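You operate a simulated robot arm through the tools that you are given. There is no shell and no other tool. Be economical: measure what you need, move in short steps, check, and stop when the job is done.

The job below is to be done with a simulated two-armed robot. You get a single attempt, and the scene is never put back.

## Task
Pick up the card tube from the middle of the bed top with one hand, pass it to the other hand and put it on the socket bench top.

The check looks at the end state, three seconds after you hand in, the way a careful person would. Anything else that was tipped, shoved, dropped, spilled or broken makes it a failure.

## Robot
Two 6-joint arms with two-finger parallel grippers on one trunk, on a base that drives. Base frame: it is fixed to the floor where the robot stands at the start and does not move with it; the origin is under the middle of the robot, x ahead of it, y to its left, z up; the surface under the hand at the start is at about z = 950. Units: mm, degrees, N and s.
The left shoulder is at the start at [280, 185, 1055], the right one opposite. With the tool pointing down near the work surface each hand reaches from about 560 to 940 mm from the robot's upright axis, wherever it stands, measured 20 degrees to its own side. Places, roughly: socket bench top [4300, 2400, 800]. Payload 1.57 kg a hand.
Tool frame (each hand has its own): the origin (TCP) lies between the finger pads and is the grasp point; the fingertips stand 30 mm ahead of it; z points along the fingers, y is the line along which they close. The gripper opens to 80 mm. The fingers are 17 mm wide and 12 mm thick; the gripper's body (40 by 82 mm) begins 80 mm behind the TCP.
Orientation is that of the tool frame in the base frame, as a unit quaternion [x, y, z, w]. With the fingers straight down and closing along the base's y, the tool's x points along the base's -x, its y along +y and its z along -z.

## Interface
- The arms move only by the tool send_rows. It takes "left_plan", "right_plan" or both (then of equal length, played together; a hand with none holds still); each is a list of rows, each a list of 7 numbers: the shift along the base's x, y, z in mm, then the turn, a rotation vector about the base's x, y, z in degrees, then the finger opening in mm, from 0 to 80. In form: [[tx, ty, tz, ax, ay, az, claw], ...]. A call has 1 to 8 rows; each row is the pose to reach, as a shift and turn from the pose commanded when the call began. Each row takes 0.2 s and may step no farther than 50 mm and 8.6 degrees from the row before; otherwise, or with a gripper value out of range, the whole call is refused. A pose out of reach is approached as far as the arm can. The call stops where the force on the tool passes 40 N (or 10 N more than at its start, if that is more) or the arm is blocked; 0.2 s more then pass. The fingers move at their own pace (about 153 mm/s each) and stop on an object; they squeeze with about 22 N. The grip force told is the motor's: it shows also when the fingers shut on nothing. Time passes only in rows, and 0.2 s behind the last, so rows that repeat a pose let the fingers close. It gives the time, the measured TCP pose, the force on the tool (base axes), the opening and the grip force at its end, in the units of the frame above (readings bear some noise), with the torque about the TCP (base axes, N m) and any sound that the robot's microphone picked up.
- Cameras (640 x 400 px; columns grow to the right, rows downward): "scene" is now at [240.7, -1.1, 1497.4]; the picture's right is [-0.01, -1.00, 0.00], its down [-0.72, 0.00, -0.69] and it looks along [0.69, -0.00, -0.72] (base axes); focal length 284 px, centre (320, 200). "left" rides on the left gripper at [72, 7, -122] in its tool frame; the picture's right is [-0.09, 1.00, 0.00], its down [-0.84, -0.08, -0.54] and it looks along [-0.54, -0.05, 0.84] (tool axes); focal length 238 px, centre (320, 200). "right" rides on the right gripper at [72, -7, -122] in its tool frame; the picture's right is [0.09, 1.00, 0.00], its down [-0.84, 0.08, -0.54] and it looks along [-0.54, 0.05, 0.84] (tool axes); focal length 238 px, centre (320, 200). There is no depth. A picture from a camera that has moved, and an enlarged one, comes with that camera's place and axes in the base frame and with its lens.
- grab_frame(camera): a new picture of that camera. The clock stands still meanwhile.
- move_column(by): slides the trunk up (or, below 0, down) by that many mm; the arms and the scene camera ride with it, the base frame stays. It gives what a move gives, with no picture.
- base_move(legs): drives the robot by 1 to 6 legs, each [ahead, turn to the left] in mm and degrees, along the robot's own axes; the way and the turn of a leg run together, so that a leg with both is an arc; at most 1500 mm and 180 degrees a leg. The arms and the cameras ride along, it lands a little off, and it stops where it bumps. It gives what a move gives.
- head_to(pan, tilt): turns the head with the scene camera to pan (to the left, within 86 degrees either way) and tilt (down, from -29 to 69), counted from straight ahead of the robot. It gives what a move gives.
- zoom(camera, box): a new picture of the part [left, top, right, bottom] of that camera's present view, enlarged. The clock stands still meanwhile.
- sign_off(): hands the job in; it is judged then, once.

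Go step by step. Nothing tells you exact positions but the pictures and the camera data: compare them with the known pose of the tool, close in by small moves and look again before you grip or let go. The budget is 120 turns and 92 pictures, counting those below and the enlarged ones. Unless the task says otherwise, let go and move clear before handing in, and close with one line.

The tools are called after "Request:" by a JSON object that holds its "fn" and its "kwargs". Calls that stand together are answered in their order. send_rows: Moves the arms, as the interface text tells. Its arguments: {"type":"object","properties":{"left_plan":{"type":"array","items":{"type":"array","items":{"type":"number"}}},"right_plan":{"type":"array","items":{"type":"array","items":{"type":"number"}}}},"required":[]} The other tools are called the same way: move_column (by) slides the trunk up or down; base_move (legs) drives the base; head_to (pan, tilt) turns the head that bears the scene camera; grab_frame (camera) takes a picture; zoom (camera, box) takes an enlarged picture of a part of a camera's view; sign_off () hands the job in.

At the start:

```text
clock: 0.0
left_position: [576.7, 219.0, 1186.0]
left_ee_rot: [0.0, 1.0, 0.0, 0.0]
left_ft_force: [-0.7, 0.4, 0.0]
left_moment: [-0.04, 0.0, -0.01]
left_width: 79.8
left_gripper_force: 0.0
right_position: [548.5, -262.9, 1172.8]
right_ee_rot: [0.0, 1.0, 0.0, -0.001]
right_ft_force: [-0.6, -0.3, -0.1]
right_moment: [0.0, 0.0, 0.0]
right_width: 80.0
right_gripper_force: 0.0
trunk travel left (down, up): [-750.0, 240.0]
robot x, y, heading: [-2.0, 1.9, -0.2]
head pan, tilt: [-0.3, 46.1]
```

scene: 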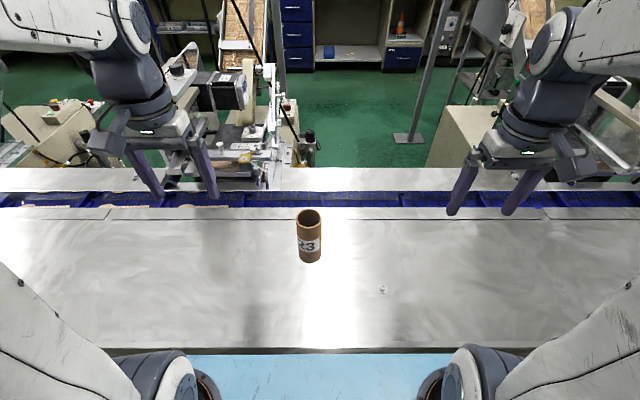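
right: 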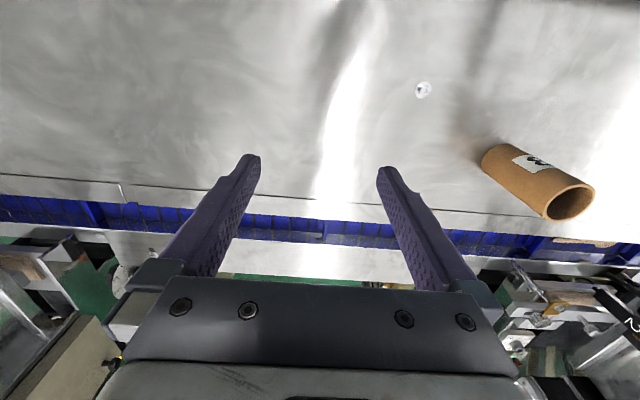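
left: 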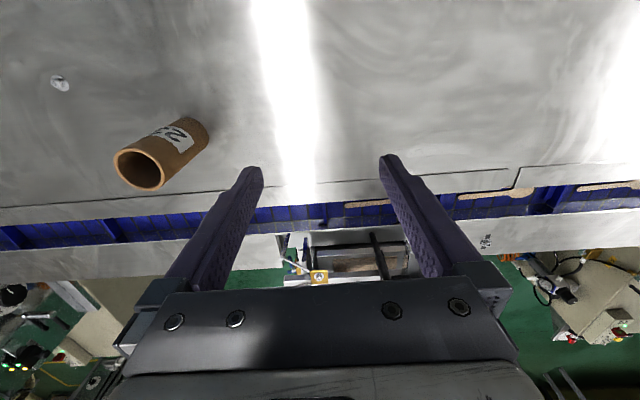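

The card tube stands upright on the bed near x≈600, y≈20, about 50 mm wide and 110 mm high. I'll zoom in to measure it and look around for the socket bench.

Request:
{"fn": "zoom", "kwargs": {"camera": "scene", "box": [260, 190, 360, 280]}}

Request:
{"fn": "head_to", "kwargs": {"pan": 30, "tilt": 10}}

Request:
{"fn": "grab_frame", "kwargs": {"camera": "scene"}}

```text
4.44 times, centred on (310, 235) of scene
camera zoom: at [240.7, -1.1, 1497.4], right [-0.01, -1.0, 0.0], down [-0.72, 0.0, -0.69], along [0.69, 0.0, -0.72], focal length 1261 px, centre (364, 44)
```

zoom: 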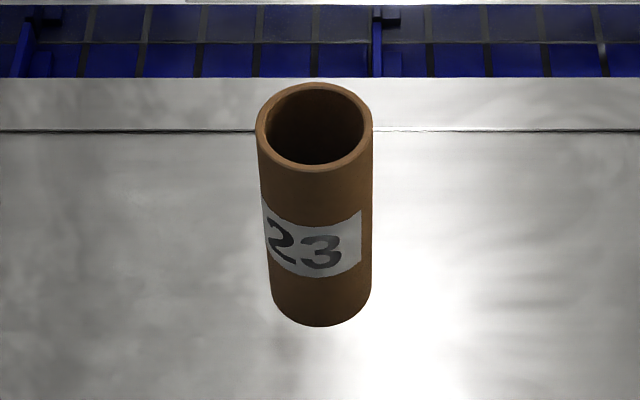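

```text
clock: 1.0
left_position: [575.2, 217.9, 1187.3]
left_ee_rot: [0.0, 1.0, 0.0, 0.0]
left_ft_force: [0.2, -0.1, 0.6]
left_moment: [-0.02, 0.02, 0.02]
left_width: 80.3
left_gripper_force: 0.1
right_position: [549.9, -263.3, 1172.5]
right_ee_rot: [0.001, 1.0, 0.0, 0.0]
right_ft_force: [-0.8, 0.1, 0.3]
right_moment: [-0.01, 0.0, -0.01]
right_width: 80.1
right_gripper_force: 0.0
trunk travel left (down, up): [-750.0, 240.0]
robot x, y, heading: [-0.9, 4.3, -0.0]
head pan, tilt: [30.0, 10.0]
```

```text
87 pictures are left
camera scene: at [240.8, 45.8, 1553.8], right [0.5, -0.87, 0.0], down [-0.15, -0.09, -0.98], along [0.85, 0.49, -0.17], focal length 284 px, centre (320, 200)
```

scene: 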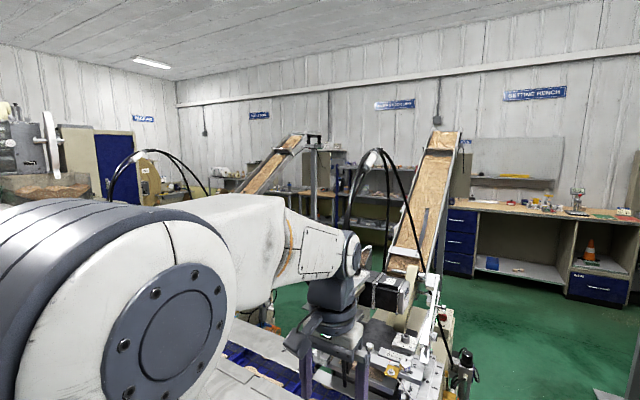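

The tube is at about (597, 20), z 950–1072, diameter 50. I'll zoom towards the socket bench area and take a wider look before choosing which hand does what.

Request:
{"fn": "zoom", "kwargs": {"camera": "scene", "box": [230, 90, 420, 260]}}

Request:
{"fn": "zoom", "kwargs": {"camera": "scene", "box": [400, 80, 640, 300]}}

Request:
{"fn": "head_to", "kwargs": {"pan": 0, "tilt": 46}}

```text
2.35 times, centred on (325, 175) of scene
camera zoom: at [240.8, 45.8, 1553.8], right [0.5, -0.87, 0.0], down [-0.15, -0.09, -0.98], along [0.85, 0.49, -0.17], focal length 668 px, centre (308, 259)
```

zoom: 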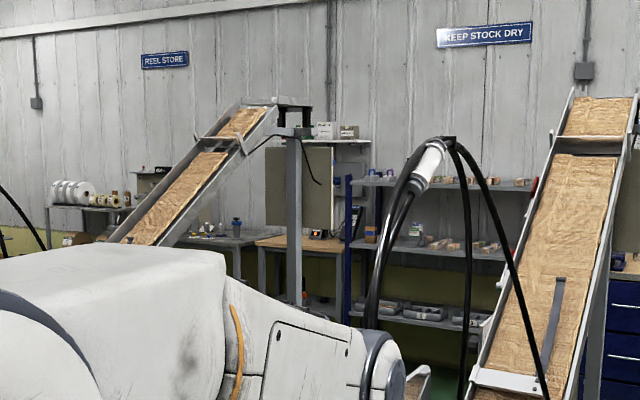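

```text
1.82 times, centred on (520, 190) of scene
camera zoom: at [240.8, 45.8, 1553.8], right [0.5, -0.87, 0.0], down [-0.15, -0.09, -0.98], along [0.85, 0.49, -0.17], focal length 516 px, centre (-44, 218)
```

zoom: 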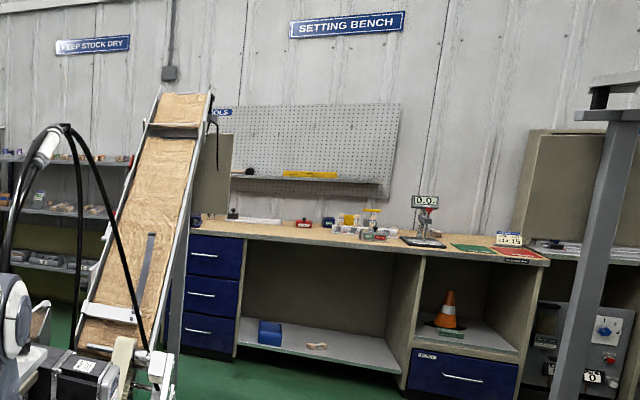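

```text
clock: 2.0
left_position: [575.9, 217.3, 1187.6]
left_ee_rot: [0.001, 1.0, 0.0, 0.0]
left_ft_force: [0.1, 0.1, -0.3]
left_moment: [0.02, 0.02, -0.03]
left_width: 79.7
left_gripper_force: 0.1
right_position: [548.2, -263.2, 1172.3]
right_ee_rot: [0.0, 1.0, 0.0, 0.0]
right_ft_force: [0.1, -0.3, -0.2]
right_moment: [-0.02, 0.03, -0.03]
right_width: 80.1
right_gripper_force: 0.1
trunk travel left (down, up): [-750.0, 240.0]
robot x, y, heading: [-2.9, 3.9, -0.1]
head pan, tilt: [0.0, 46.0]
```

The socket bench is behind the feeder machine, so I'll drive there later. Plan: the right hand side-grips the lower part of the tube, tilted and pointing left, then the left hand takes the top from above and later sets it down. First I yaw the right tool by −90°.

Request:
{"fn": "send_rows", "kwargs": {"right_plan": [[5, -5, 0, 0, 0, -8.5, 80], [10, -10, 0, 0, 0, -17, 80], [15, -15, 0, 0, 0, -25.5, 80], [20, -20, 0, 0, 0, -34, 80], [25, -20, 0, 0, 0, -42.5, 80], [30, -20, 0, 0, 0, -51, 80], [40, -20, 0, 0, 0, -59.5, 80], [48, -20, 0, 0, 0, -68, 80]]}}

Request:
{"fn": "send_rows", "kwargs": {"right_plan": [[0, 0, 0, 0, 0, -8, 80], [0, 0, 0, 0, 0, -16, 80], [0, 0, 0, 0, 0, -22, 80]]}}

Request:
{"fn": "send_rows", "kwargs": {"right_plan": [[0, 0, 0, 8.1, 0, 0, 80], [0, 0, 0, 16.2, 0, 0, 80], [0, 0, 0, 24.4, 0, 0, 80], [0, 0, 0, 32.5, 0, 0, 80], [0, 0, 0, 40.6, 0, 0, 80], [0, 0, 0, 48.8, 0, 0, 80], [0, 0, 0, 56.9, 0, 0, 80], [0, 0, 0, 65, 0, 0, 80]]}}

Request:
{"fn": "grab_frame", "kwargs": {"camera": "scene"}}

Request:
{"fn": "grab_frame", "kwargs": {"camera": "right"}}

```text
clock: 3.8
left_position: [576.7, 219.4, 1187.0]
left_ee_rot: [0.0, 1.0, 0.0, 0.0]
left_ft_force: [-0.3, -0.2, -0.8]
left_moment: [0.01, 0.02, -0.01]
left_width: 80.1
left_gripper_force: 0.0
right_position: [598.3, -283.4, 1172.0]
right_ee_rot: [0.56, 0.828, 0.0, 0.001]
right_ft_force: [-0.4, -0.1, -0.5]
right_moment: [0.02, 0.01, 0.01]
right_width: 80.0
right_gripper_force: 0.0
trunk travel left (down, up): [-750.0, 240.0]
robot x, y, heading: [6.5, 5.0, 0.1]
head pan, tilt: [0.0, 46.0]
```

```text
clock: 4.6
left_position: [575.0, 218.1, 1187.3]
left_ee_rot: [0.0, 1.0, 0.0, 0.0]
left_ft_force: [-0.1, 0.3, -0.2]
left_moment: [0.01, 0.0, -0.01]
left_width: 80.2
left_gripper_force: 0.1
right_position: [597.7, -282.8, 1172.6]
right_ee_rot: [0.707, 0.707, 0.0, 0.001]
right_ft_force: [0.7, 0.5, -0.6]
right_moment: [-0.01, 0.01, -0.02]
right_width: 79.7
right_gripper_force: 0.0
trunk travel left (down, up): [-750.0, 240.0]
robot x, y, heading: [0.4, -1.3, 0.2]
head pan, tilt: [0.0, 46.0]
```

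```text
clock: 6.4
left_position: [575.7, 218.0, 1188.1]
left_ee_rot: [-0.001, 1.0, 0.0, 0.0]
left_ft_force: [-0.2, 0.4, 0.4]
left_moment: [-0.01, -0.02, -0.01]
left_width: 79.9
left_gripper_force: 0.0
right_position: [597.1, -283.1, 1173.6]
right_ee_rot: [0.596, 0.596, 0.381, -0.38]
right_ft_force: [0.2, -0.7, -0.7]
right_moment: [0.01, -0.02, 0.0]
right_width: 79.9
right_gripper_force: 0.1
trunk travel left (down, up): [-750.0, 240.0]
robot x, y, heading: [2.1, 4.9, 0.2]
head pan, tilt: [0.0, 46.0]
```

```text
84 pictures are left
camera scene: at [240.7, -0.6, 1497.5], right [0.0, -1.0, 0.0], down [-0.72, 0.0, -0.69], along [0.69, 0.0, -0.72], focal length 284 px, centre (320, 200)
```

scene: 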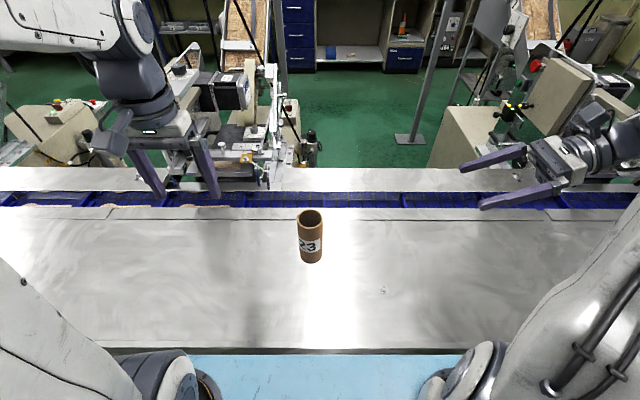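

```text
83 pictures are left
camera right: at [590.6, -362.7, 1288.1], right [1.0, 0.04, 0.08], down [0.08, -0.84, -0.53], along [0.05, 0.54, -0.84], focal length 238 px, centre (320, 200)
```

right: 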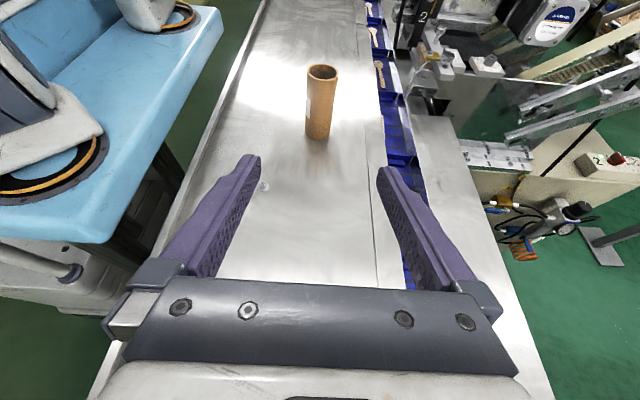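

The right tool is oriented well and the tube lines up between the fingers. I lower it well short of the tube, then check.

Request:
{"fn": "send_rows", "kwargs": {"right_plan": [[0, 20, -40, 0, 0, 0, 80], [0, 40, -80, 0, 0, 0, 80], [0, 60, -120, 0, 0, 0, 80], [0, 90, -155, 0, 0, 0, 80], [0, 120, -175, 0, 0, 0, 80], [0, 150, -183, 0, 0, 0, 80], [0, 190, -183, 0, 0, 0, 80], [0, 210, -183, 0, 0, 0, 80]]}}

Request:
{"fn": "grab_frame", "kwargs": {"camera": "right"}}

Request:
{"fn": "grab_frame", "kwargs": {"camera": "scene"}}

```text
clock: 8.2
left_position: [574.6, 218.2, 1187.4]
left_ee_rot: [0.0, 1.0, 0.0, 0.001]
left_ft_force: [-0.7, 0.3, -0.1]
left_moment: [0.02, 0.0, 0.03]
left_width: 80.0
left_gripper_force: 0.1
right_position: [598.3, -72.8, 989.4]
right_ee_rot: [0.596, 0.596, 0.38, -0.38]
right_ft_force: [-0.7, 0.2, 0.5]
right_moment: [0.05, -0.01, 0.03]
right_width: 80.2
right_gripper_force: 0.1
trunk travel left (down, up): [-750.0, 240.0]
robot x, y, heading: [-0.8, -4.3, 0.1]
head pan, tilt: [0.0, 46.0]
```

```text
82 pictures are left
camera right: at [590.3, -152.0, 1104.8], right [1.0, 0.04, 0.08], down [0.08, -0.84, -0.53], along [0.05, 0.53, -0.84], focal length 238 px, centre (320, 200)
```

right: 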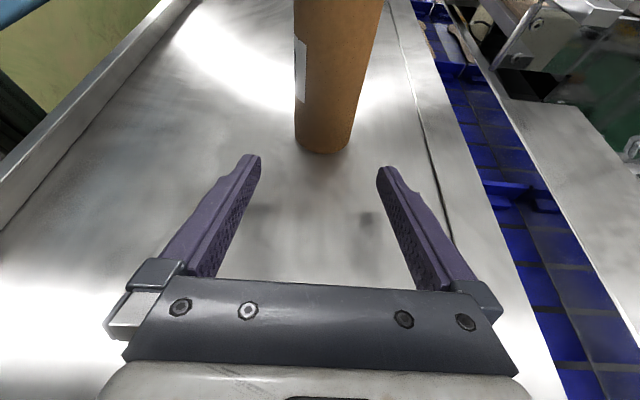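

```text
81 pictures are left
camera scene: at [240.7, -0.6, 1497.5], right [0.0, -1.0, 0.0], down [-0.72, 0.0, -0.69], along [0.69, 0.0, -0.72], focal length 284 px, centre (320, 200)
```

scene: 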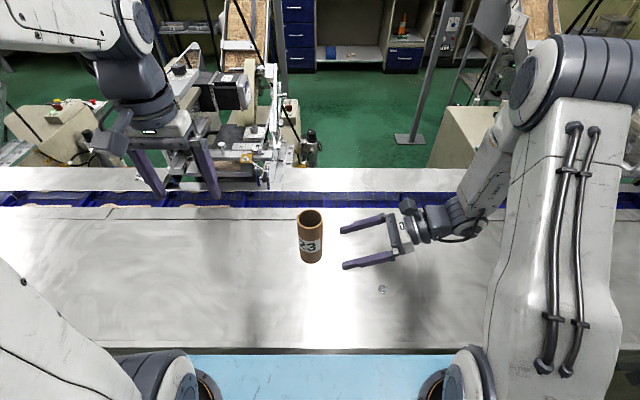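

The tube sits centred between the fingers at about (598, 20). I advance 92 mm in y and close.

Request:
{"fn": "send_rows", "kwargs": {"right_plan": [[0, 25, 0, 0, 0, 0, 80], [0, 50, 0, 0, 0, 0, 80], [0, 75, 0, 0, 0, 0, 80], [0, 92, 0, 0, 0, 0, 80], [0, 92, 0, 0, 0, 0, 80]]}}

Request:
{"fn": "grab_frame", "kwargs": {"camera": "right"}}

Request:
{"fn": "zoom", "kwargs": {"camera": "scene", "box": [240, 170, 440, 295]}}

```text
clock: 9.4
left_position: [575.9, 218.7, 1187.1]
left_ee_rot: [0.0, 1.0, 0.0, 0.001]
left_ft_force: [-0.7, 0.2, 0.7]
left_moment: [-0.01, 0.04, 0.02]
left_width: 80.0
left_gripper_force: 0.0
right_position: [596.3, 18.6, 990.6]
right_ee_rot: [0.597, 0.596, 0.379, -0.38]
right_ft_force: [-0.5, -0.4, 0.3]
right_moment: [0.02, -0.01, -0.02]
right_width: 80.2
right_gripper_force: 0.0
trunk travel left (down, up): [-750.0, 240.0]
robot x, y, heading: [-2.2, -2.9, 0.0]
head pan, tilt: [0.0, 46.0]
```

```text
80 pictures are left
camera right: at [590.0, -60.1, 1105.5], right [1.0, 0.04, 0.08], down [0.08, -0.84, -0.53], along [0.05, 0.53, -0.84], focal length 238 px, centre (320, 200)
```

right: 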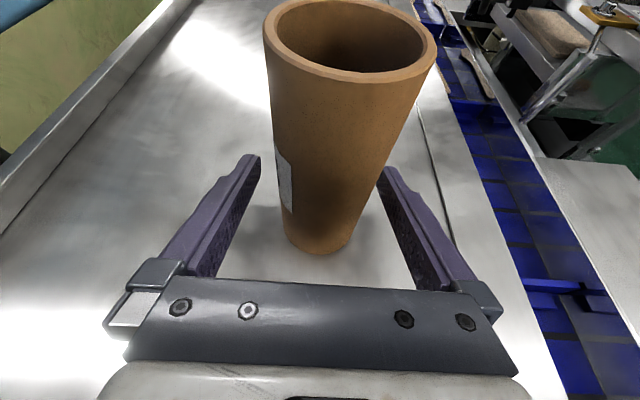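

```text
3.20 times, centred on (340, 232) of scene
camera zoom: at [240.7, -0.5, 1497.5], right [0.0, -1.0, 0.0], down [-0.72, 0.0, -0.69], along [0.69, 0.0, -0.72], focal length 908 px, centre (256, 96)
```

zoom: 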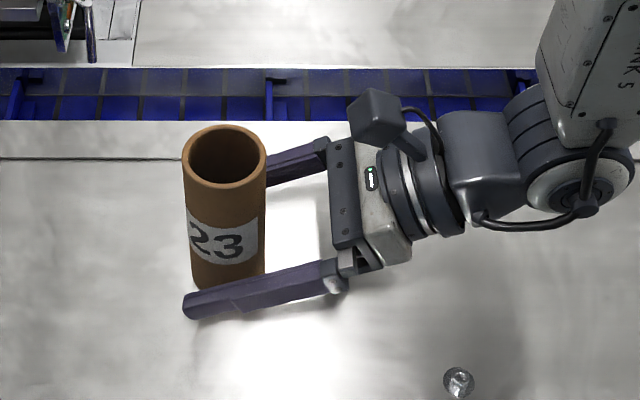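

The fingers straddle the tube, so I close and lift slightly.

Request:
{"fn": "send_rows", "kwargs": {"right_plan": [[0, 0, 0, 0, 0, 0, 45], [0, 0, 0, 0, 0, 0, 40], [0, 0, 0, 0, 0, 0, 40]]}}

Request:
{"fn": "send_rows", "kwargs": {"right_plan": [[0, 0, 20, 0, 0, 0, 40], [0, 0, 50, 0, 0, 0, 40], [0, 0, 80, 0, 0, 0, 40], [0, 0, 100, 0, 0, 0, 40], [0, 0, 100, 0, 0, 0, 40]], "left_plan": [[0, 10, 10, 0, 0, -8.5, 80], [0, 20, 20, 0, 0, -17, 80], [0, 20, 40, 0, 0, -25.5, 80], [0, 20, 60, 0, 0, -34, 80], [0, 20, 80, 0, 0, -42.5, 80]]}}

Request:
{"fn": "zoom", "kwargs": {"camera": "scene", "box": [140, 0, 480, 295]}}

```text
clock: 10.2
left_position: [575.6, 218.7, 1185.6]
left_ee_rot: [-0.001, 1.0, 0.0, 0.0]
left_ft_force: [-0.5, -0.6, 0.3]
left_moment: [-0.01, 0.02, 0.01]
left_width: 79.7
left_gripper_force: 0.0
right_position: [595.6, 17.5, 991.1]
right_ee_rot: [0.596, 0.597, 0.38, -0.38]
right_ft_force: [0.9, 0.9, 1.5]
right_moment: [0.01, 0.01, -0.05]
right_width: 51.1
right_gripper_force: 22.4
trunk travel left (down, up): [-750.0, 240.0]
robot x, y, heading: [-1.2, 1.6, -0.1]
head pan, tilt: [0.0, 46.0]
```

```text
clock: 11.4
left_position: [575.3, 239.0, 1266.7]
left_ee_rot: [0.364, 0.931, 0.0, 0.001]
left_ft_force: [0.2, -0.4, 0.2]
left_moment: [-0.01, 0.03, 0.01]
left_width: 80.1
left_gripper_force: 0.2
right_position: [597.7, 19.3, 1091.2]
right_ee_rot: [0.595, 0.597, 0.379, -0.381]
right_ft_force: [-0.5, -0.2, -0.6]
right_moment: [0.0, 0.0, -0.01]
right_width: 51.2
right_gripper_force: 22.4
trunk travel left (down, up): [-750.0, 240.0]
robot x, y, heading: [-3.0, 0.2, -0.2]
head pan, tilt: [0.0, 46.0]
```

```text
1.36 times, centred on (310, 148) of scene
camera zoom: at [240.6, -0.6, 1497.5], right [0.0, -1.0, 0.0], down [-0.72, 0.0, -0.69], along [0.69, 0.0, -0.72], focal length 385 px, centre (334, 271)
```

zoom: 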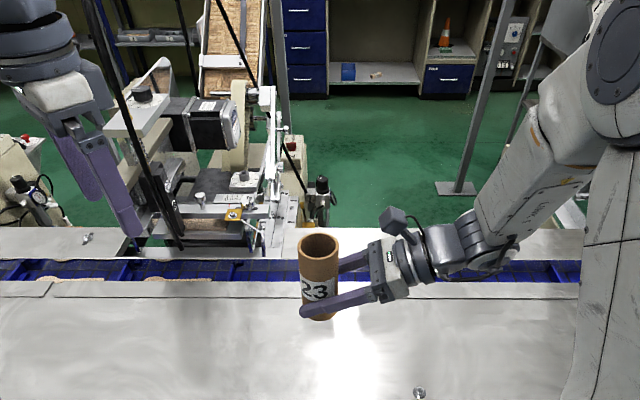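

The tube is held firmly. Now I finish the left yaw and bring it above the tube.

Request:
{"fn": "send_rows", "kwargs": {"left_plan": [[0, -10, 5, 0, 0, -8, 80], [5, -20, 10, 0, 0, -16, 80], [10, -35, 15, 0, 0, -24, 80], [15, -50, 20, 0, 0, -32, 80], [20, -80, 20, 0, 0, -40, 80], [22, -110, 20, 0, 0, -47.5, 80], [22, -130, 20, 0, 0, -47.5, 80]]}}

Request:
{"fn": "grab_frame", "kwargs": {"camera": "left"}}

Request:
{"fn": "grab_frame", "kwargs": {"camera": "scene"}}

```text
clock: 13.0
left_position: [597.2, 107.1, 1286.6]
left_ee_rot: [0.708, 0.707, -0.001, 0.0]
left_ft_force: [-0.3, -0.5, -0.7]
left_moment: [0.0, 0.0, -0.01]
left_width: 80.0
left_gripper_force: 0.0
right_position: [597.8, 20.0, 1090.4]
right_ee_rot: [0.597, 0.596, 0.38, -0.38]
right_ft_force: [-0.7, -0.3, -1.4]
right_moment: [-0.03, 0.0, 0.04]
right_width: 51.3
right_gripper_force: 21.8
trunk travel left (down, up): [-750.0, 240.0]
robot x, y, heading: [-1.2, 0.7, 0.1]
head pan, tilt: [0.0, 46.0]
```

```text
77 pictures are left
camera left: at [604.5, 179.7, 1409.3], right [1.0, -0.09, 0.0], down [-0.08, -0.84, 0.54], along [-0.05, -0.54, -0.84], focal length 238 px, centre (320, 200)
```

left: 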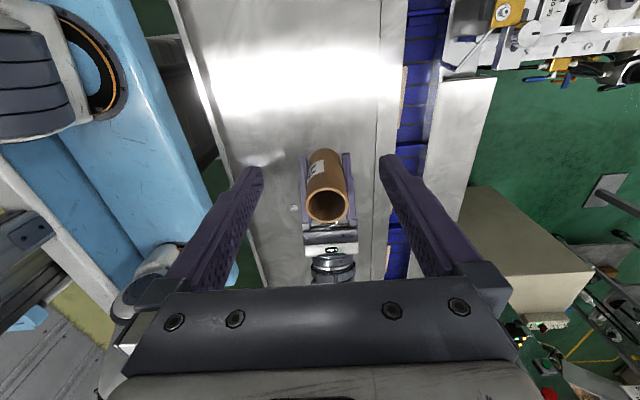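

```text
76 pictures are left
camera scene: at [240.7, -0.6, 1497.5], right [0.0, -1.0, 0.0], down [-0.72, 0.0, -0.69], along [0.69, 0.0, -0.72], focal length 284 px, centre (320, 200)
```

scene: 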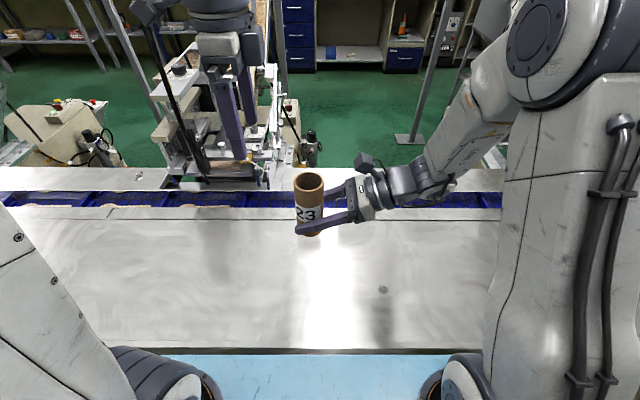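

The tube top is at about (598, 19, 1172). I move the left hand directly above, then partway down, and check.

Request:
{"fn": "send_rows", "kwargs": {"left_plan": [[0, -30, 0, 0, 0, 0, 80], [0, -60, 0, 0, 0, 0, 80], [0, -88, 0, 0, 0, 0, 80], [0, -88, -30, 0, 0, 0, 80], [0, -88, -60, 0, 0, 0, 80], [0, -88, -75, 0, 0, 0, 80]]}}

Request:
{"fn": "grab_frame", "kwargs": {"camera": "left"}}

Request:
{"fn": "zoom", "kwargs": {"camera": "scene", "box": [220, 50, 420, 250]}}

```text
clock: 14.4
left_position: [597.8, 20.3, 1211.2]
left_ee_rot: [0.707, 0.707, 0.0, 0.001]
left_ft_force: [-0.1, -0.2, 0.0]
left_moment: [0.01, 0.02, -0.01]
left_width: 79.9
left_gripper_force: 0.1
right_position: [597.6, 18.2, 1091.4]
right_ee_rot: [0.597, 0.596, 0.381, -0.38]
right_ft_force: [0.1, 0.1, -1.4]
right_moment: [0.03, -0.01, 0.01]
right_width: 51.2
right_gripper_force: 21.8
trunk travel left (down, up): [-750.0, 240.0]
robot x, y, heading: [-0.0, 1.3, 0.1]
head pan, tilt: [0.0, 46.0]
```

```text
75 pictures are left
camera left: at [605.8, 92.9, 1334.2], right [1.0, -0.09, 0.0], down [-0.08, -0.84, 0.54], along [-0.05, -0.54, -0.84], focal length 238 px, centre (320, 200)
```

left: 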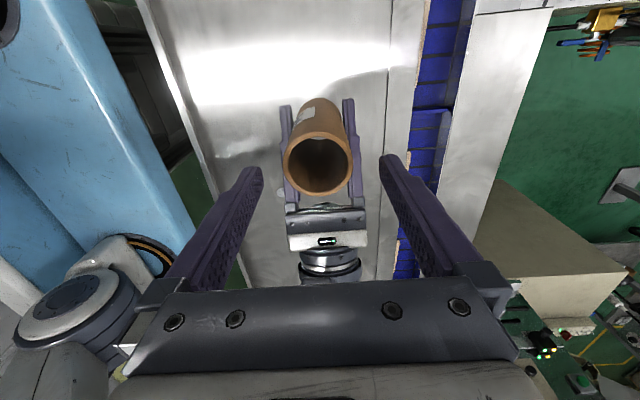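

```text
2.00 times, centred on (320, 150) of scene
camera zoom: at [240.8, -0.6, 1497.5], right [0.0, -1.0, 0.0], down [-0.72, 0.0, -0.69], along [0.69, 0.0, -0.72], focal length 568 px, centre (320, 300)
```

zoom: 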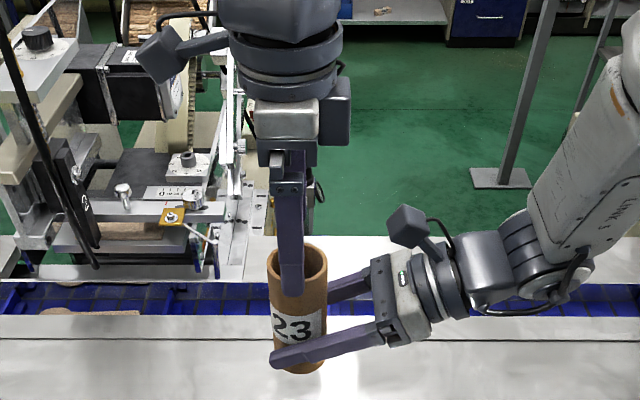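

Alignment is good and clear of the right camera box. I descend to z≈1154 and close the left fingers.

Request:
{"fn": "send_rows", "kwargs": {"left_plan": [[0, -1, -20, 0, 0, 0, 80], [0, -1, -40, 0, 0, 0, 80], [0, -1, -57, 0, 0, 0, 80], [0, -1, -57, 0, 0, 0, 80]]}}

Request:
{"fn": "zoom", "kwargs": {"camera": "scene", "box": [220, 50, 420, 250]}}

```text
clock: 15.4
left_position: [597.8, 21.2, 1155.4]
left_ee_rot: [0.707, 0.707, -0.001, -0.001]
left_ft_force: [0.3, 0.3, 0.4]
left_moment: [-0.01, 0.01, -0.01]
left_width: 80.2
left_gripper_force: 0.0
right_position: [596.4, 19.2, 1090.5]
right_ee_rot: [0.596, 0.597, 0.38, -0.381]
right_ft_force: [0.0, 0.1, 0.6]
right_moment: [0.0, 0.0, -0.01]
right_width: 51.0
right_gripper_force: 21.6
trunk travel left (down, up): [-750.0, 240.0]
robot x, y, heading: [-1.9, -1.5, 0.3]
head pan, tilt: [0.0, 46.0]
```

```text
2.00 times, centred on (320, 150) of scene
camera zoom: at [240.8, -0.6, 1497.5], right [0.0, -1.0, 0.0], down [-0.72, 0.0, -0.69], along [0.69, 0.0, -0.72], focal length 568 px, centre (320, 300)
```

zoom: 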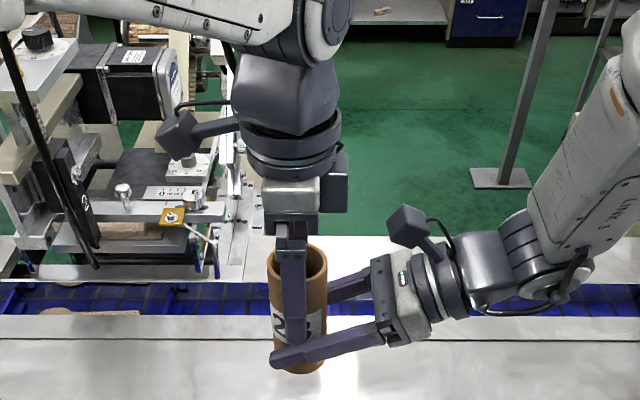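

Request:
{"fn": "send_rows", "kwargs": {"left_plan": [[0, 0, 0, 0, 0, 0, 45], [0, 0, 0, 0, 0, 0, 40], [0, 0, 0, 0, 0, 0, 40]]}}

Request:
{"fn": "send_rows", "kwargs": {"right_plan": [[0, 0, 0, 0, 0, 0, 60], [0, 0, 0, 0, 0, 0, 80], [0, 0, 0, 0, 0, 0, 80]]}}

Request:
{"fn": "zoom", "kwargs": {"camera": "scene", "box": [220, 50, 420, 250]}}

```text
clock: 16.2
left_position: [598.3, 19.7, 1155.9]
left_ee_rot: [0.707, 0.708, -0.001, 0.0]
left_ft_force: [-8.6, -1.7, 1.8]
left_moment: [-0.03, 0.1, 0.11]
left_width: 51.1
left_gripper_force: 22.1
right_position: [597.1, 17.8, 1091.9]
right_ee_rot: [0.596, 0.596, 0.38, -0.38]
right_ft_force: [9.1, 0.8, -2.8]
right_moment: [-0.04, 0.45, -0.09]
right_width: 51.2
right_gripper_force: 22.0
trunk travel left (down, up): [-750.0, 240.0]
robot x, y, heading: [-0.8, -2.9, -0.1]
head pan, tilt: [0.0, 46.0]
```

```text
clock: 17.0
left_position: [598.6, 20.0, 1155.3]
left_ee_rot: [0.707, 0.707, 0.0, 0.001]
left_ft_force: [-0.4, 0.1, 0.4]
left_moment: [-0.04, -0.01, -0.03]
left_width: 51.1
left_gripper_force: 21.7
right_position: [596.6, 19.3, 1089.9]
right_ee_rot: [0.596, 0.597, 0.379, -0.381]
right_ft_force: [-0.3, 0.8, -0.2]
right_moment: [0.0, 0.02, -0.01]
right_width: 80.1
right_gripper_force: 0.1
trunk travel left (down, up): [-750.0, 240.0]
robot x, y, heading: [-1.9, 1.3, -0.2]
head pan, tilt: [0.0, 46.0]
```

```text
2.00 times, centred on (320, 150) of scene
camera zoom: at [240.7, -0.6, 1497.5], right [0.0, -1.0, 0.0], down [-0.72, 0.0, -0.69], along [0.69, 0.0, -0.72], focal length 568 px, centre (320, 300)
```

zoom: 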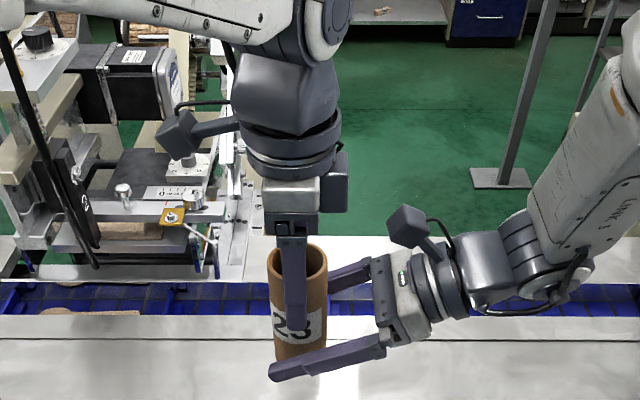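

The left hand now holds the tube alone. I back the right hand off along −y, then raise it.

Request:
{"fn": "send_rows", "kwargs": {"right_plan": [[0, -30, 0, 0, 0, 0, 80], [0, -70, 0, 0, 0, 0, 80], [0, -110, 0, 0, 0, 0, 80], [0, -160, 10, 0, 0, 0, 80], [0, -205, 20, 0, 0, 0, 80], [0, -250, 40, 0, 0, 0, 80], [-20, -290, 60, 0, 0, 0, 80], [-40, -310, 80, 0, 0, 0, 80]]}}

Request:
{"fn": "send_rows", "kwargs": {"right_plan": [[0, 0, 0, -8.1, 0, 0, 80], [0, 0, 0, -16.2, 0, 0, 80], [0, 0, 0, -24.4, 0, 0, 80], [-10, 0, 0, -32.5, 0, 0, 60], [-20, 0, 0, -40.6, 0, 0, 40], [-30, 0, 0, -48.8, 0, 0, 20], [-30, 0, 0, -56.9, 0, 0, 10], [-30, 0, 0, -65, 0, 0, 10]]}}

Request:
{"fn": "send_rows", "kwargs": {"left_plan": [[-5, 10, 20, 0, 0, 8, 40], [-10, 20, 40, 0, 0, 16, 40], [-15, 40, 60, 0, 0, 24, 40], [-20, 60, 80, 0, 0, 32, 40], [-30, 80, 90, 0, 0, 40, 40], [-40, 110, 90, 0, 0, 48, 40], [-50, 130, 90, 0, 0, 56, 40], [-60, 150, 90, 0, 0, 64, 40]]}}

Request:
{"fn": "head_to", "kwargs": {"pan": 0, "tilt": 30}}

Request:
{"fn": "grab_frame", "kwargs": {"camera": "scene"}}

Request:
{"fn": "head_to", "kwargs": {"pan": 75, "tilt": 25}}

Request:
{"fn": "grab_frame", "kwargs": {"camera": "scene"}}

Request:
{"fn": "head_to", "kwargs": {"pan": -75, "tilt": 25}}

Request:
{"fn": "grab_frame", "kwargs": {"camera": "scene"}}

```text
refused: row 4 steps farther than a row can; nothing moved
```

```text
clock: 17.7
left_position: [599.4, 26.2, 1157.2]
left_ee_rot: [0.705, 0.709, 0.005, -0.004]
left_ft_force: [0.6, 5.7, 0.2]
left_moment: [-0.43, 0.09, 0.06]
left_width: 51.2
left_gripper_force: 22.0
right_position: [598.4, 16.6, 1087.0]
right_ee_rot: [0.65, 0.644, 0.285, -0.287]
right_ft_force: [-1.1, -4.6, -0.4]
right_moment: [0.77, -0.14, -0.02]
right_width: 80.0
right_gripper_force: 0.0
trunk travel left (down, up): [-750.0, 240.0]
robot x, y, heading: [1.8, -1.1, 0.3]
head pan, tilt: [0.0, 46.0]
stopped in row 3 (left hand): the force on the tool passed its limit at 62 N (the readings are from after the stop); the commanded pose is now the measured one
```

```text
clock: 19.5
left_position: [539.3, 176.8, 1245.9]
left_ee_rot: [0.223, 0.975, 0.002, -0.005]
left_ft_force: [0.0, -0.1, -0.9]
left_moment: [-0.01, 0.0, -0.01]
left_width: 51.0
left_gripper_force: 21.3
right_position: [598.4, 14.8, 1088.4]
right_ee_rot: [0.65, 0.644, 0.286, -0.286]
right_ft_force: [0.8, 0.1, -0.2]
right_moment: [-0.02, 0.02, 0.0]
right_width: 80.2
right_gripper_force: 0.0
trunk travel left (down, up): [-750.0, 240.0]
robot x, y, heading: [-1.8, 4.1, -0.0]
head pan, tilt: [0.0, 46.0]
```

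```text
clock: 20.3
left_position: [538.5, 175.2, 1244.9]
left_ee_rot: [0.223, 0.975, 0.001, -0.005]
left_ft_force: [0.0, -0.1, -0.8]
left_moment: [-0.01, 0.02, 0.03]
left_width: 51.1
left_gripper_force: 21.5
right_position: [597.4, 15.1, 1087.9]
right_ee_rot: [0.649, 0.644, 0.285, -0.287]
right_ft_force: [-0.1, -0.5, 0.2]
right_moment: [0.03, -0.01, 0.02]
right_width: 80.0
right_gripper_force: 0.1
trunk travel left (down, up): [-750.0, 240.0]
robot x, y, heading: [1.7, 2.7, 0.2]
head pan, tilt: [0.0, 30.0]
```

```text
71 pictures are left
camera scene: at [250.6, -0.6, 1521.5], right [0.0, -1.0, 0.0], down [-0.5, 0.0, -0.87], along [0.87, 0.0, -0.5], focal length 284 px, centre (320, 200)
```

scene: 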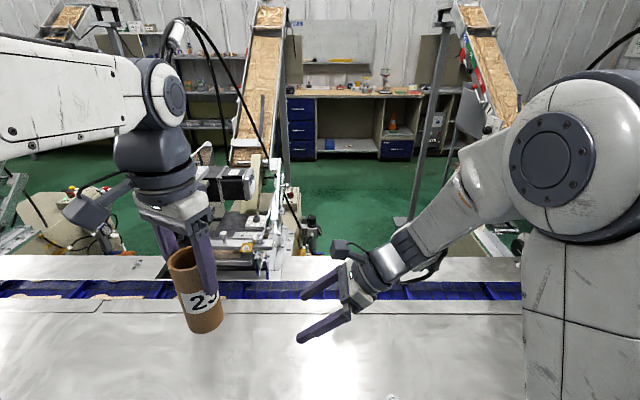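

```text
clock: 21.8
left_position: [539.6, 176.6, 1247.2]
left_ee_rot: [0.223, 0.975, 0.002, -0.004]
left_ft_force: [0.4, 0.2, -0.6]
left_moment: [-0.01, -0.02, -0.02]
left_width: 51.3
left_gripper_force: 21.5
right_position: [598.7, 15.1, 1088.9]
right_ee_rot: [0.65, 0.644, 0.286, -0.286]
right_ft_force: [0.0, -1.0, 1.3]
right_moment: [0.03, 0.0, -0.03]
right_width: 80.1
right_gripper_force: 0.1
trunk travel left (down, up): [-750.0, 240.0]
robot x, y, heading: [-2.9, -0.1, 0.0]
head pan, tilt: [75.0, 25.0]
```

```text
70 pictures are left
camera scene: at [184.1, 88.4, 1529.5], right [0.97, -0.26, 0.0], down [-0.11, -0.41, -0.91], along [0.24, 0.88, -0.42], focal length 284 px, centre (320, 200)
```

scene: 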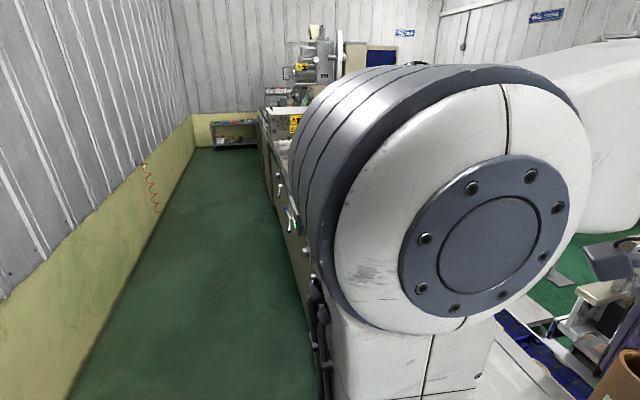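

```text
clock: 24.1
left_position: [539.3, 175.7, 1245.4]
left_ee_rot: [0.223, 0.975, 0.001, -0.006]
left_ft_force: [0.1, 0.8, -0.4]
left_moment: [-0.01, 0.0, 0.02]
left_width: 51.0
left_gripper_force: 22.0
right_position: [598.9, 15.4, 1087.5]
right_ee_rot: [0.65, 0.644, 0.286, -0.286]
right_ft_force: [-0.2, 0.0, -0.2]
right_moment: [0.04, 0.03, 0.0]
right_width: 79.7
right_gripper_force: 0.0
trunk travel left (down, up): [-750.0, 240.0]
robot x, y, heading: [-0.3, 2.4, 0.1]
head pan, tilt: [-75.0, 25.0]
```

```text
69 pictures are left
camera scene: at [184.1, -89.6, 1529.5], right [-0.97, -0.26, 0.0], down [-0.11, 0.41, -0.91], along [0.23, -0.88, -0.42], focal length 284 px, centre (320, 200)
```

scene: 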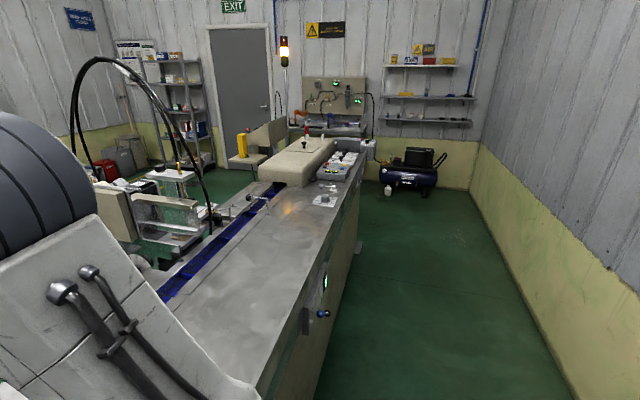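

The second call ran after the first was refused, and it bumped the tube. The tube is still held by the left hand and now clear. I'll stop chaining calls; next I move the right hand away and inspect the tube.

Request:
{"fn": "send_rows", "kwargs": {"right_plan": [[0, -40, 10, 0, 0, 0, 80], [0, -80, 20, 0, 0, 0, 80], [0, -120, 40, 0, 0, 0, 80], [0, -160, 60, 0, 0, 0, 80], [0, -200, 80, 0, 0, 0, 80], [-10, -240, 90, 0, 0, 0, 80], [-20, -275, 100, 0, 0, 0, 80]]}}

Request:
{"fn": "head_to", "kwargs": {"pan": 10, "tilt": 35}}

Request:
{"fn": "grab_frame", "kwargs": {"camera": "scene"}}

Request:
{"fn": "grab_frame", "kwargs": {"camera": "left"}}

Request:
{"fn": "grab_frame", "kwargs": {"camera": "right"}}

```text
clock: 25.7
left_position: [538.7, 176.2, 1245.7]
left_ee_rot: [0.223, 0.975, 0.001, -0.004]
left_ft_force: [-0.5, 0.3, -0.1]
left_moment: [-0.01, -0.03, 0.03]
left_width: 51.3
left_gripper_force: 22.7
right_position: [578.5, -259.7, 1188.1]
right_ee_rot: [0.65, 0.643, 0.287, -0.286]
right_ft_force: [-0.4, -0.5, -0.2]
right_moment: [0.01, 0.0, -0.01]
right_width: 79.9
right_gripper_force: 0.0
trunk travel left (down, up): [-750.0, 240.0]
robot x, y, heading: [2.5, 4.1, -0.3]
head pan, tilt: [-75.0, 25.0]
```

```text
clock: 27.3
left_position: [539.2, 175.5, 1245.9]
left_ee_rot: [0.223, 0.975, 0.001, -0.006]
left_ft_force: [-0.3, 0.6, 0.2]
left_moment: [-0.01, 0.01, 0.03]
left_width: 50.9
left_gripper_force: 22.2
right_position: [577.9, -260.3, 1189.0]
right_ee_rot: [0.65, 0.643, 0.287, -0.286]
right_ft_force: [0.1, -0.3, -0.6]
right_moment: [0.0, 0.0, 0.01]
right_width: 80.0
right_gripper_force: 0.0
trunk travel left (down, up): [-750.0, 240.0]
robot x, y, heading: [-3.0, 0.2, 0.2]
head pan, tilt: [10.0, 35.0]
```

```text
68 pictures are left
camera scene: at [247.0, 14.6, 1513.7], right [0.17, -0.98, 0.0], down [-0.56, -0.1, -0.82], along [0.81, 0.14, -0.57], focal length 284 px, centre (320, 200)
```

scene: 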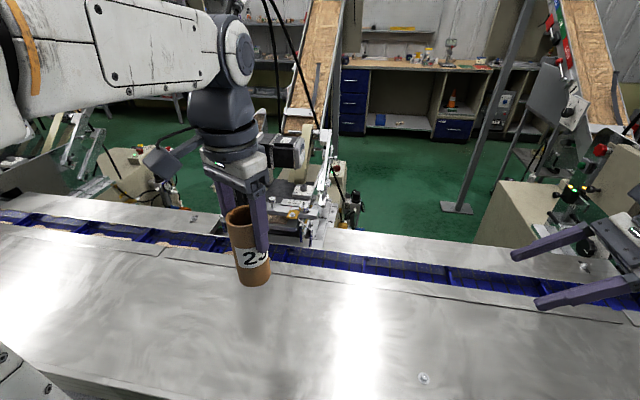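

```text
67 pictures are left
camera left: at [478.7, 213.0, 1368.9], right [0.52, 0.86, 0.0], down [0.73, -0.44, 0.53], along [0.46, -0.28, -0.85], focal length 238 px, centre (320, 200)
```

left: 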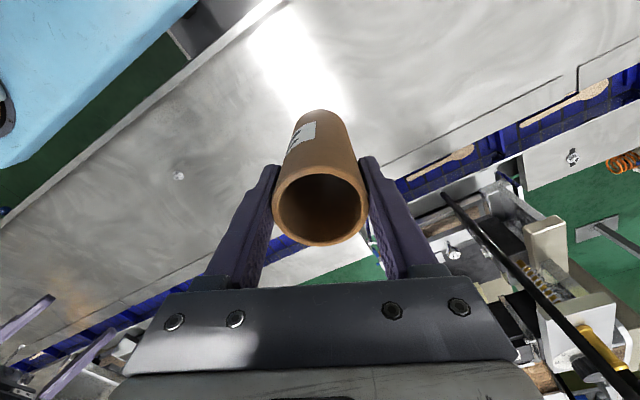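

```text
66 pictures are left
camera right: at [572.1, -300.7, 1322.1], right [1.0, 0.05, 0.06], down [0.07, -0.96, -0.25], along [0.05, 0.26, -0.96], focal length 238 px, centre (320, 200)
```

right: 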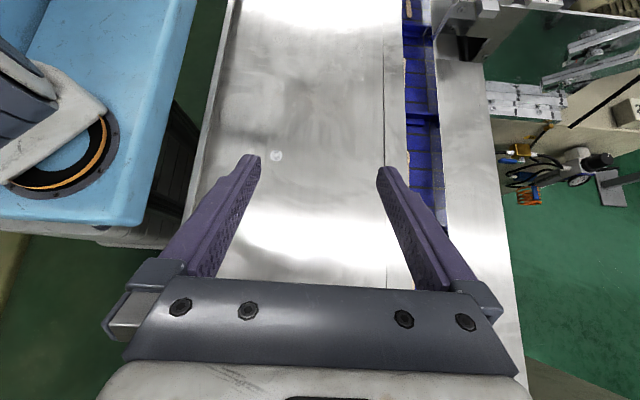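

The tube is straight in the hand and firmly held. Now I find the way round the bed, zooming on both ends.

Request:
{"fn": "head_to", "kwargs": {"pan": -65, "tilt": 15}}

Request:
{"fn": "grab_frame", "kwargs": {"camera": "scene"}}

Request:
{"fn": "head_to", "kwargs": {"pan": 86, "tilt": 15}}

Request:
{"fn": "grab_frame", "kwargs": {"camera": "scene"}}

Request:
{"fn": "zoom", "kwargs": {"camera": "scene", "box": [200, 60, 460, 220]}}

```text
clock: 28.8
left_position: [539.6, 176.7, 1245.4]
left_ee_rot: [0.223, 0.975, 0.002, -0.005]
left_ft_force: [-0.8, -0.1, -1.6]
left_moment: [0.01, 0.0, 0.0]
left_width: 51.2
left_gripper_force: 22.3
right_position: [578.4, -259.8, 1188.2]
right_ee_rot: [0.65, 0.643, 0.286, -0.286]
right_ft_force: [0.0, 0.1, 0.2]
right_moment: [-0.01, 0.01, 0.01]
right_width: 80.1
right_gripper_force: 0.1
trunk travel left (down, up): [-750.0, 240.0]
robot x, y, heading: [-1.9, -1.7, -0.1]
head pan, tilt: [-65.0, 15.0]
```

```text
65 pictures are left
camera scene: at [199.8, -85.3, 1545.7], right [-0.91, -0.42, 0.0], down [-0.11, 0.23, -0.97], along [0.41, -0.88, -0.26], focal length 284 px, centre (320, 200)
```

scene: 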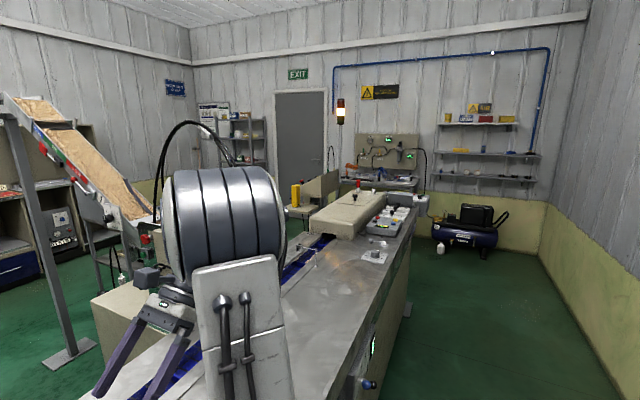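

```text
clock: 31.1
left_position: [539.1, 175.0, 1246.0]
left_ee_rot: [0.223, 0.975, 0.001, -0.005]
left_ft_force: [-0.2, 0.5, -0.1]
left_moment: [-0.01, -0.02, -0.03]
left_width: 51.2
left_gripper_force: 22.0
right_position: [578.4, -259.5, 1188.3]
right_ee_rot: [0.65, 0.644, 0.285, -0.286]
right_ft_force: [-0.4, 0.1, 0.2]
right_moment: [-0.01, 0.0, 0.01]
right_width: 80.0
right_gripper_force: 0.0
trunk travel left (down, up): [-750.0, 240.0]
robot x, y, heading: [-1.6, -0.1, -0.2]
head pan, tilt: [85.9, 15.0]
```

```text
64 pictures are left
camera scene: at [166.9, 92.5, 1545.7], right [1.0, -0.07, 0.0], down [-0.02, -0.26, -0.97], along [0.07, 0.96, -0.26], focal length 284 px, centre (320, 200)
```

scene: 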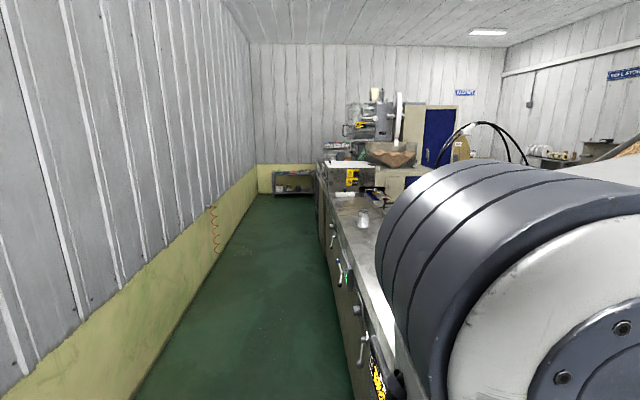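

```text
2.46 times, centred on (330, 140) of scene
camera zoom: at [166.9, 92.5, 1545.7], right [1.0, -0.07, 0.0], down [-0.02, -0.26, -0.97], along [0.07, 0.96, -0.26], focal length 699 px, centre (295, 348)
```

zoom: 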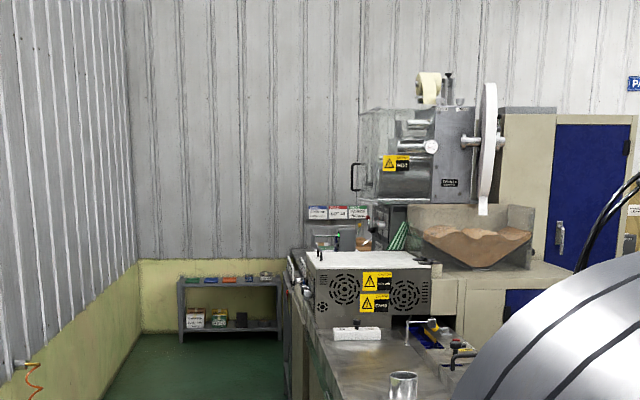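

The left end is closed by machines, while the right end by the exit door looks open. I back off from the bed and turn right, in short steps.

Request:
{"fn": "base_move", "kwargs": {"legs": [[-170, 0], [0, -45], [0, -45]]}}

Request:
{"fn": "head_to", "kwargs": {"pan": 0, "tilt": 20}}

Request:
{"fn": "grab_frame", "kwargs": {"camera": "scene"}}

```text
clock: 36.7
left_position: [9.7, -538.3, 1244.7]
left_ee_rot: [0.846, 0.533, 0.005, -0.003]
left_ft_force: [0.6, 0.5, -0.8]
left_moment: [0.02, 0.01, -0.01]
left_width: 51.2
left_gripper_force: 22.2
right_position: [-426.9, -579.2, 1188.6]
right_ee_rot: [0.915, -0.003, 0.404, -0.001]
right_ft_force: [0.4, -0.8, 0.7]
right_moment: [0.02, 0.0, 0.0]
right_width: 79.8
right_gripper_force: 0.0
trunk travel left (down, up): [-750.0, 240.0]
robot x, y, heading: [-169.0, 0.9, -89.9]
head pan, tilt: [85.9, 15.0]
```

```text
clock: 38.3
left_position: [8.9, -538.4, 1245.8]
left_ee_rot: [0.846, 0.533, 0.004, -0.003]
left_ft_force: [-1.0, -0.4, -1.0]
left_moment: [0.01, 0.01, -0.01]
left_width: 51.1
left_gripper_force: 22.2
right_position: [-428.6, -579.8, 1188.2]
right_ee_rot: [0.914, -0.003, 0.405, -0.001]
right_ft_force: [0.1, 0.2, -0.1]
right_moment: [0.01, 0.03, 0.01]
right_width: 80.2
right_gripper_force: 0.0
trunk travel left (down, up): [-750.0, 240.0]
robot x, y, heading: [-173.3, -1.4, -89.8]
head pan, tilt: [0.0, 20.0]
```

```text
62 pictures are left
camera scene: at [-169.3, -253.8, 1537.6], right [-1.0, 0.0, 0.0], down [0.0, 0.34, -0.94], along [0.0, -0.94, -0.34], focal length 284 px, centre (320, 200)
```

scene: 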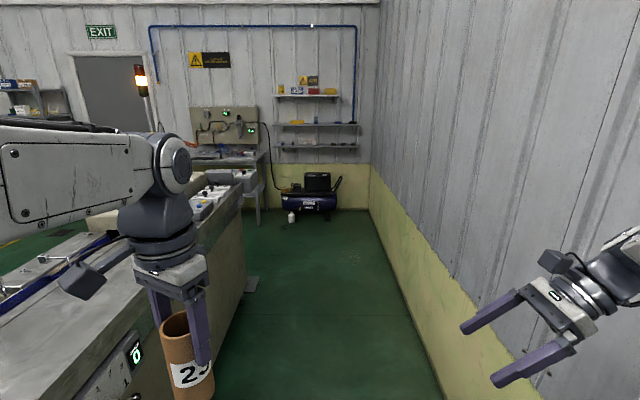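

The aisle is clear and there's a gap of about 1.3 m between the bed end (y≈−2300) and the test bench (y≈−3660). I drive along the aisle.

Request:
{"fn": "base_move", "kwargs": {"legs": [[1400, 0]]}}

Request:
{"fn": "grab_frame", "kwargs": {"camera": "scene"}}

Request:
{"fn": "head_to", "kwargs": {"pan": 45, "tilt": 20}}

Request:
{"fn": "grab_frame", "kwargs": {"camera": "scene"}}

```text
clock: 45.3
left_position: [8.8, -1928.7, 1246.0]
left_ee_rot: [0.847, 0.532, 0.004, -0.003]
left_ft_force: [0.1, 0.4, -1.0]
left_moment: [0.03, 0.01, 0.0]
left_width: 51.1
left_gripper_force: 21.6
right_position: [-427.3, -1968.1, 1187.8]
right_ee_rot: [0.914, -0.004, 0.405, 0.0]
right_ft_force: [0.7, 0.3, -0.1]
right_moment: [0.01, 0.02, 0.0]
right_width: 79.8
right_gripper_force: 0.0
trunk travel left (down, up): [-750.0, 240.0]
robot x, y, heading: [-168.4, -1390.8, -90.1]
head pan, tilt: [0.0, 20.0]
```

```text
61 pictures are left
camera scene: at [-168.2, -1644.1, 1537.6], right [-1.0, 0.0, 0.0], down [0.0, 0.34, -0.94], along [0.0, -0.94, -0.34], focal length 284 px, centre (320, 200)
```

scene: 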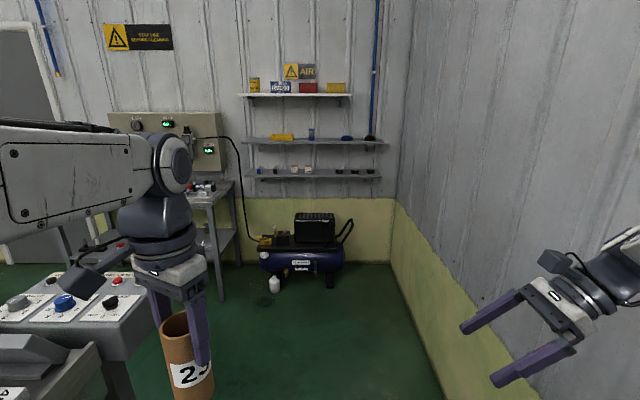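

```text
clock: 46.4
left_position: [9.5, -1930.3, 1246.0]
left_ee_rot: [0.847, 0.532, 0.005, -0.003]
left_ft_force: [-0.4, 0.5, -1.1]
left_moment: [0.02, -0.03, 0.0]
left_width: 51.3
left_gripper_force: 22.2
right_position: [-428.7, -1969.0, 1187.6]
right_ee_rot: [0.915, -0.004, 0.404, 0.0]
right_ft_force: [-0.2, 0.9, 0.3]
right_moment: [-0.01, 0.01, 0.02]
right_width: 79.8
right_gripper_force: 0.0
trunk travel left (down, up): [-750.0, 240.0]
robot x, y, heading: [-169.6, -1393.1, -90.0]
head pan, tilt: [45.0, 20.0]
```

```text
60 pictures are left
camera scene: at [-102.4, -1617.0, 1537.6], right [-0.71, -0.71, 0.0], down [-0.24, 0.24, -0.94], along [0.66, -0.67, -0.34], focal length 284 px, centre (320, 200)
```

scene: 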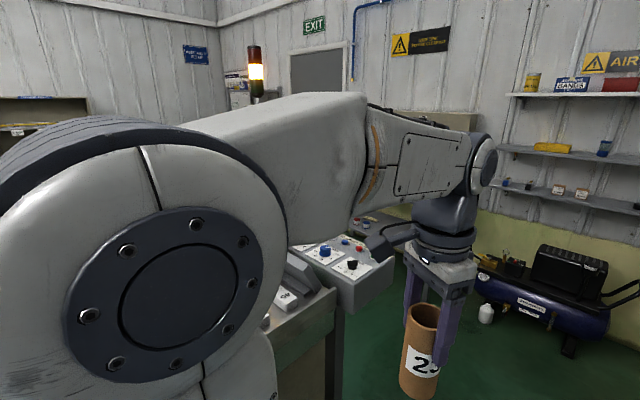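

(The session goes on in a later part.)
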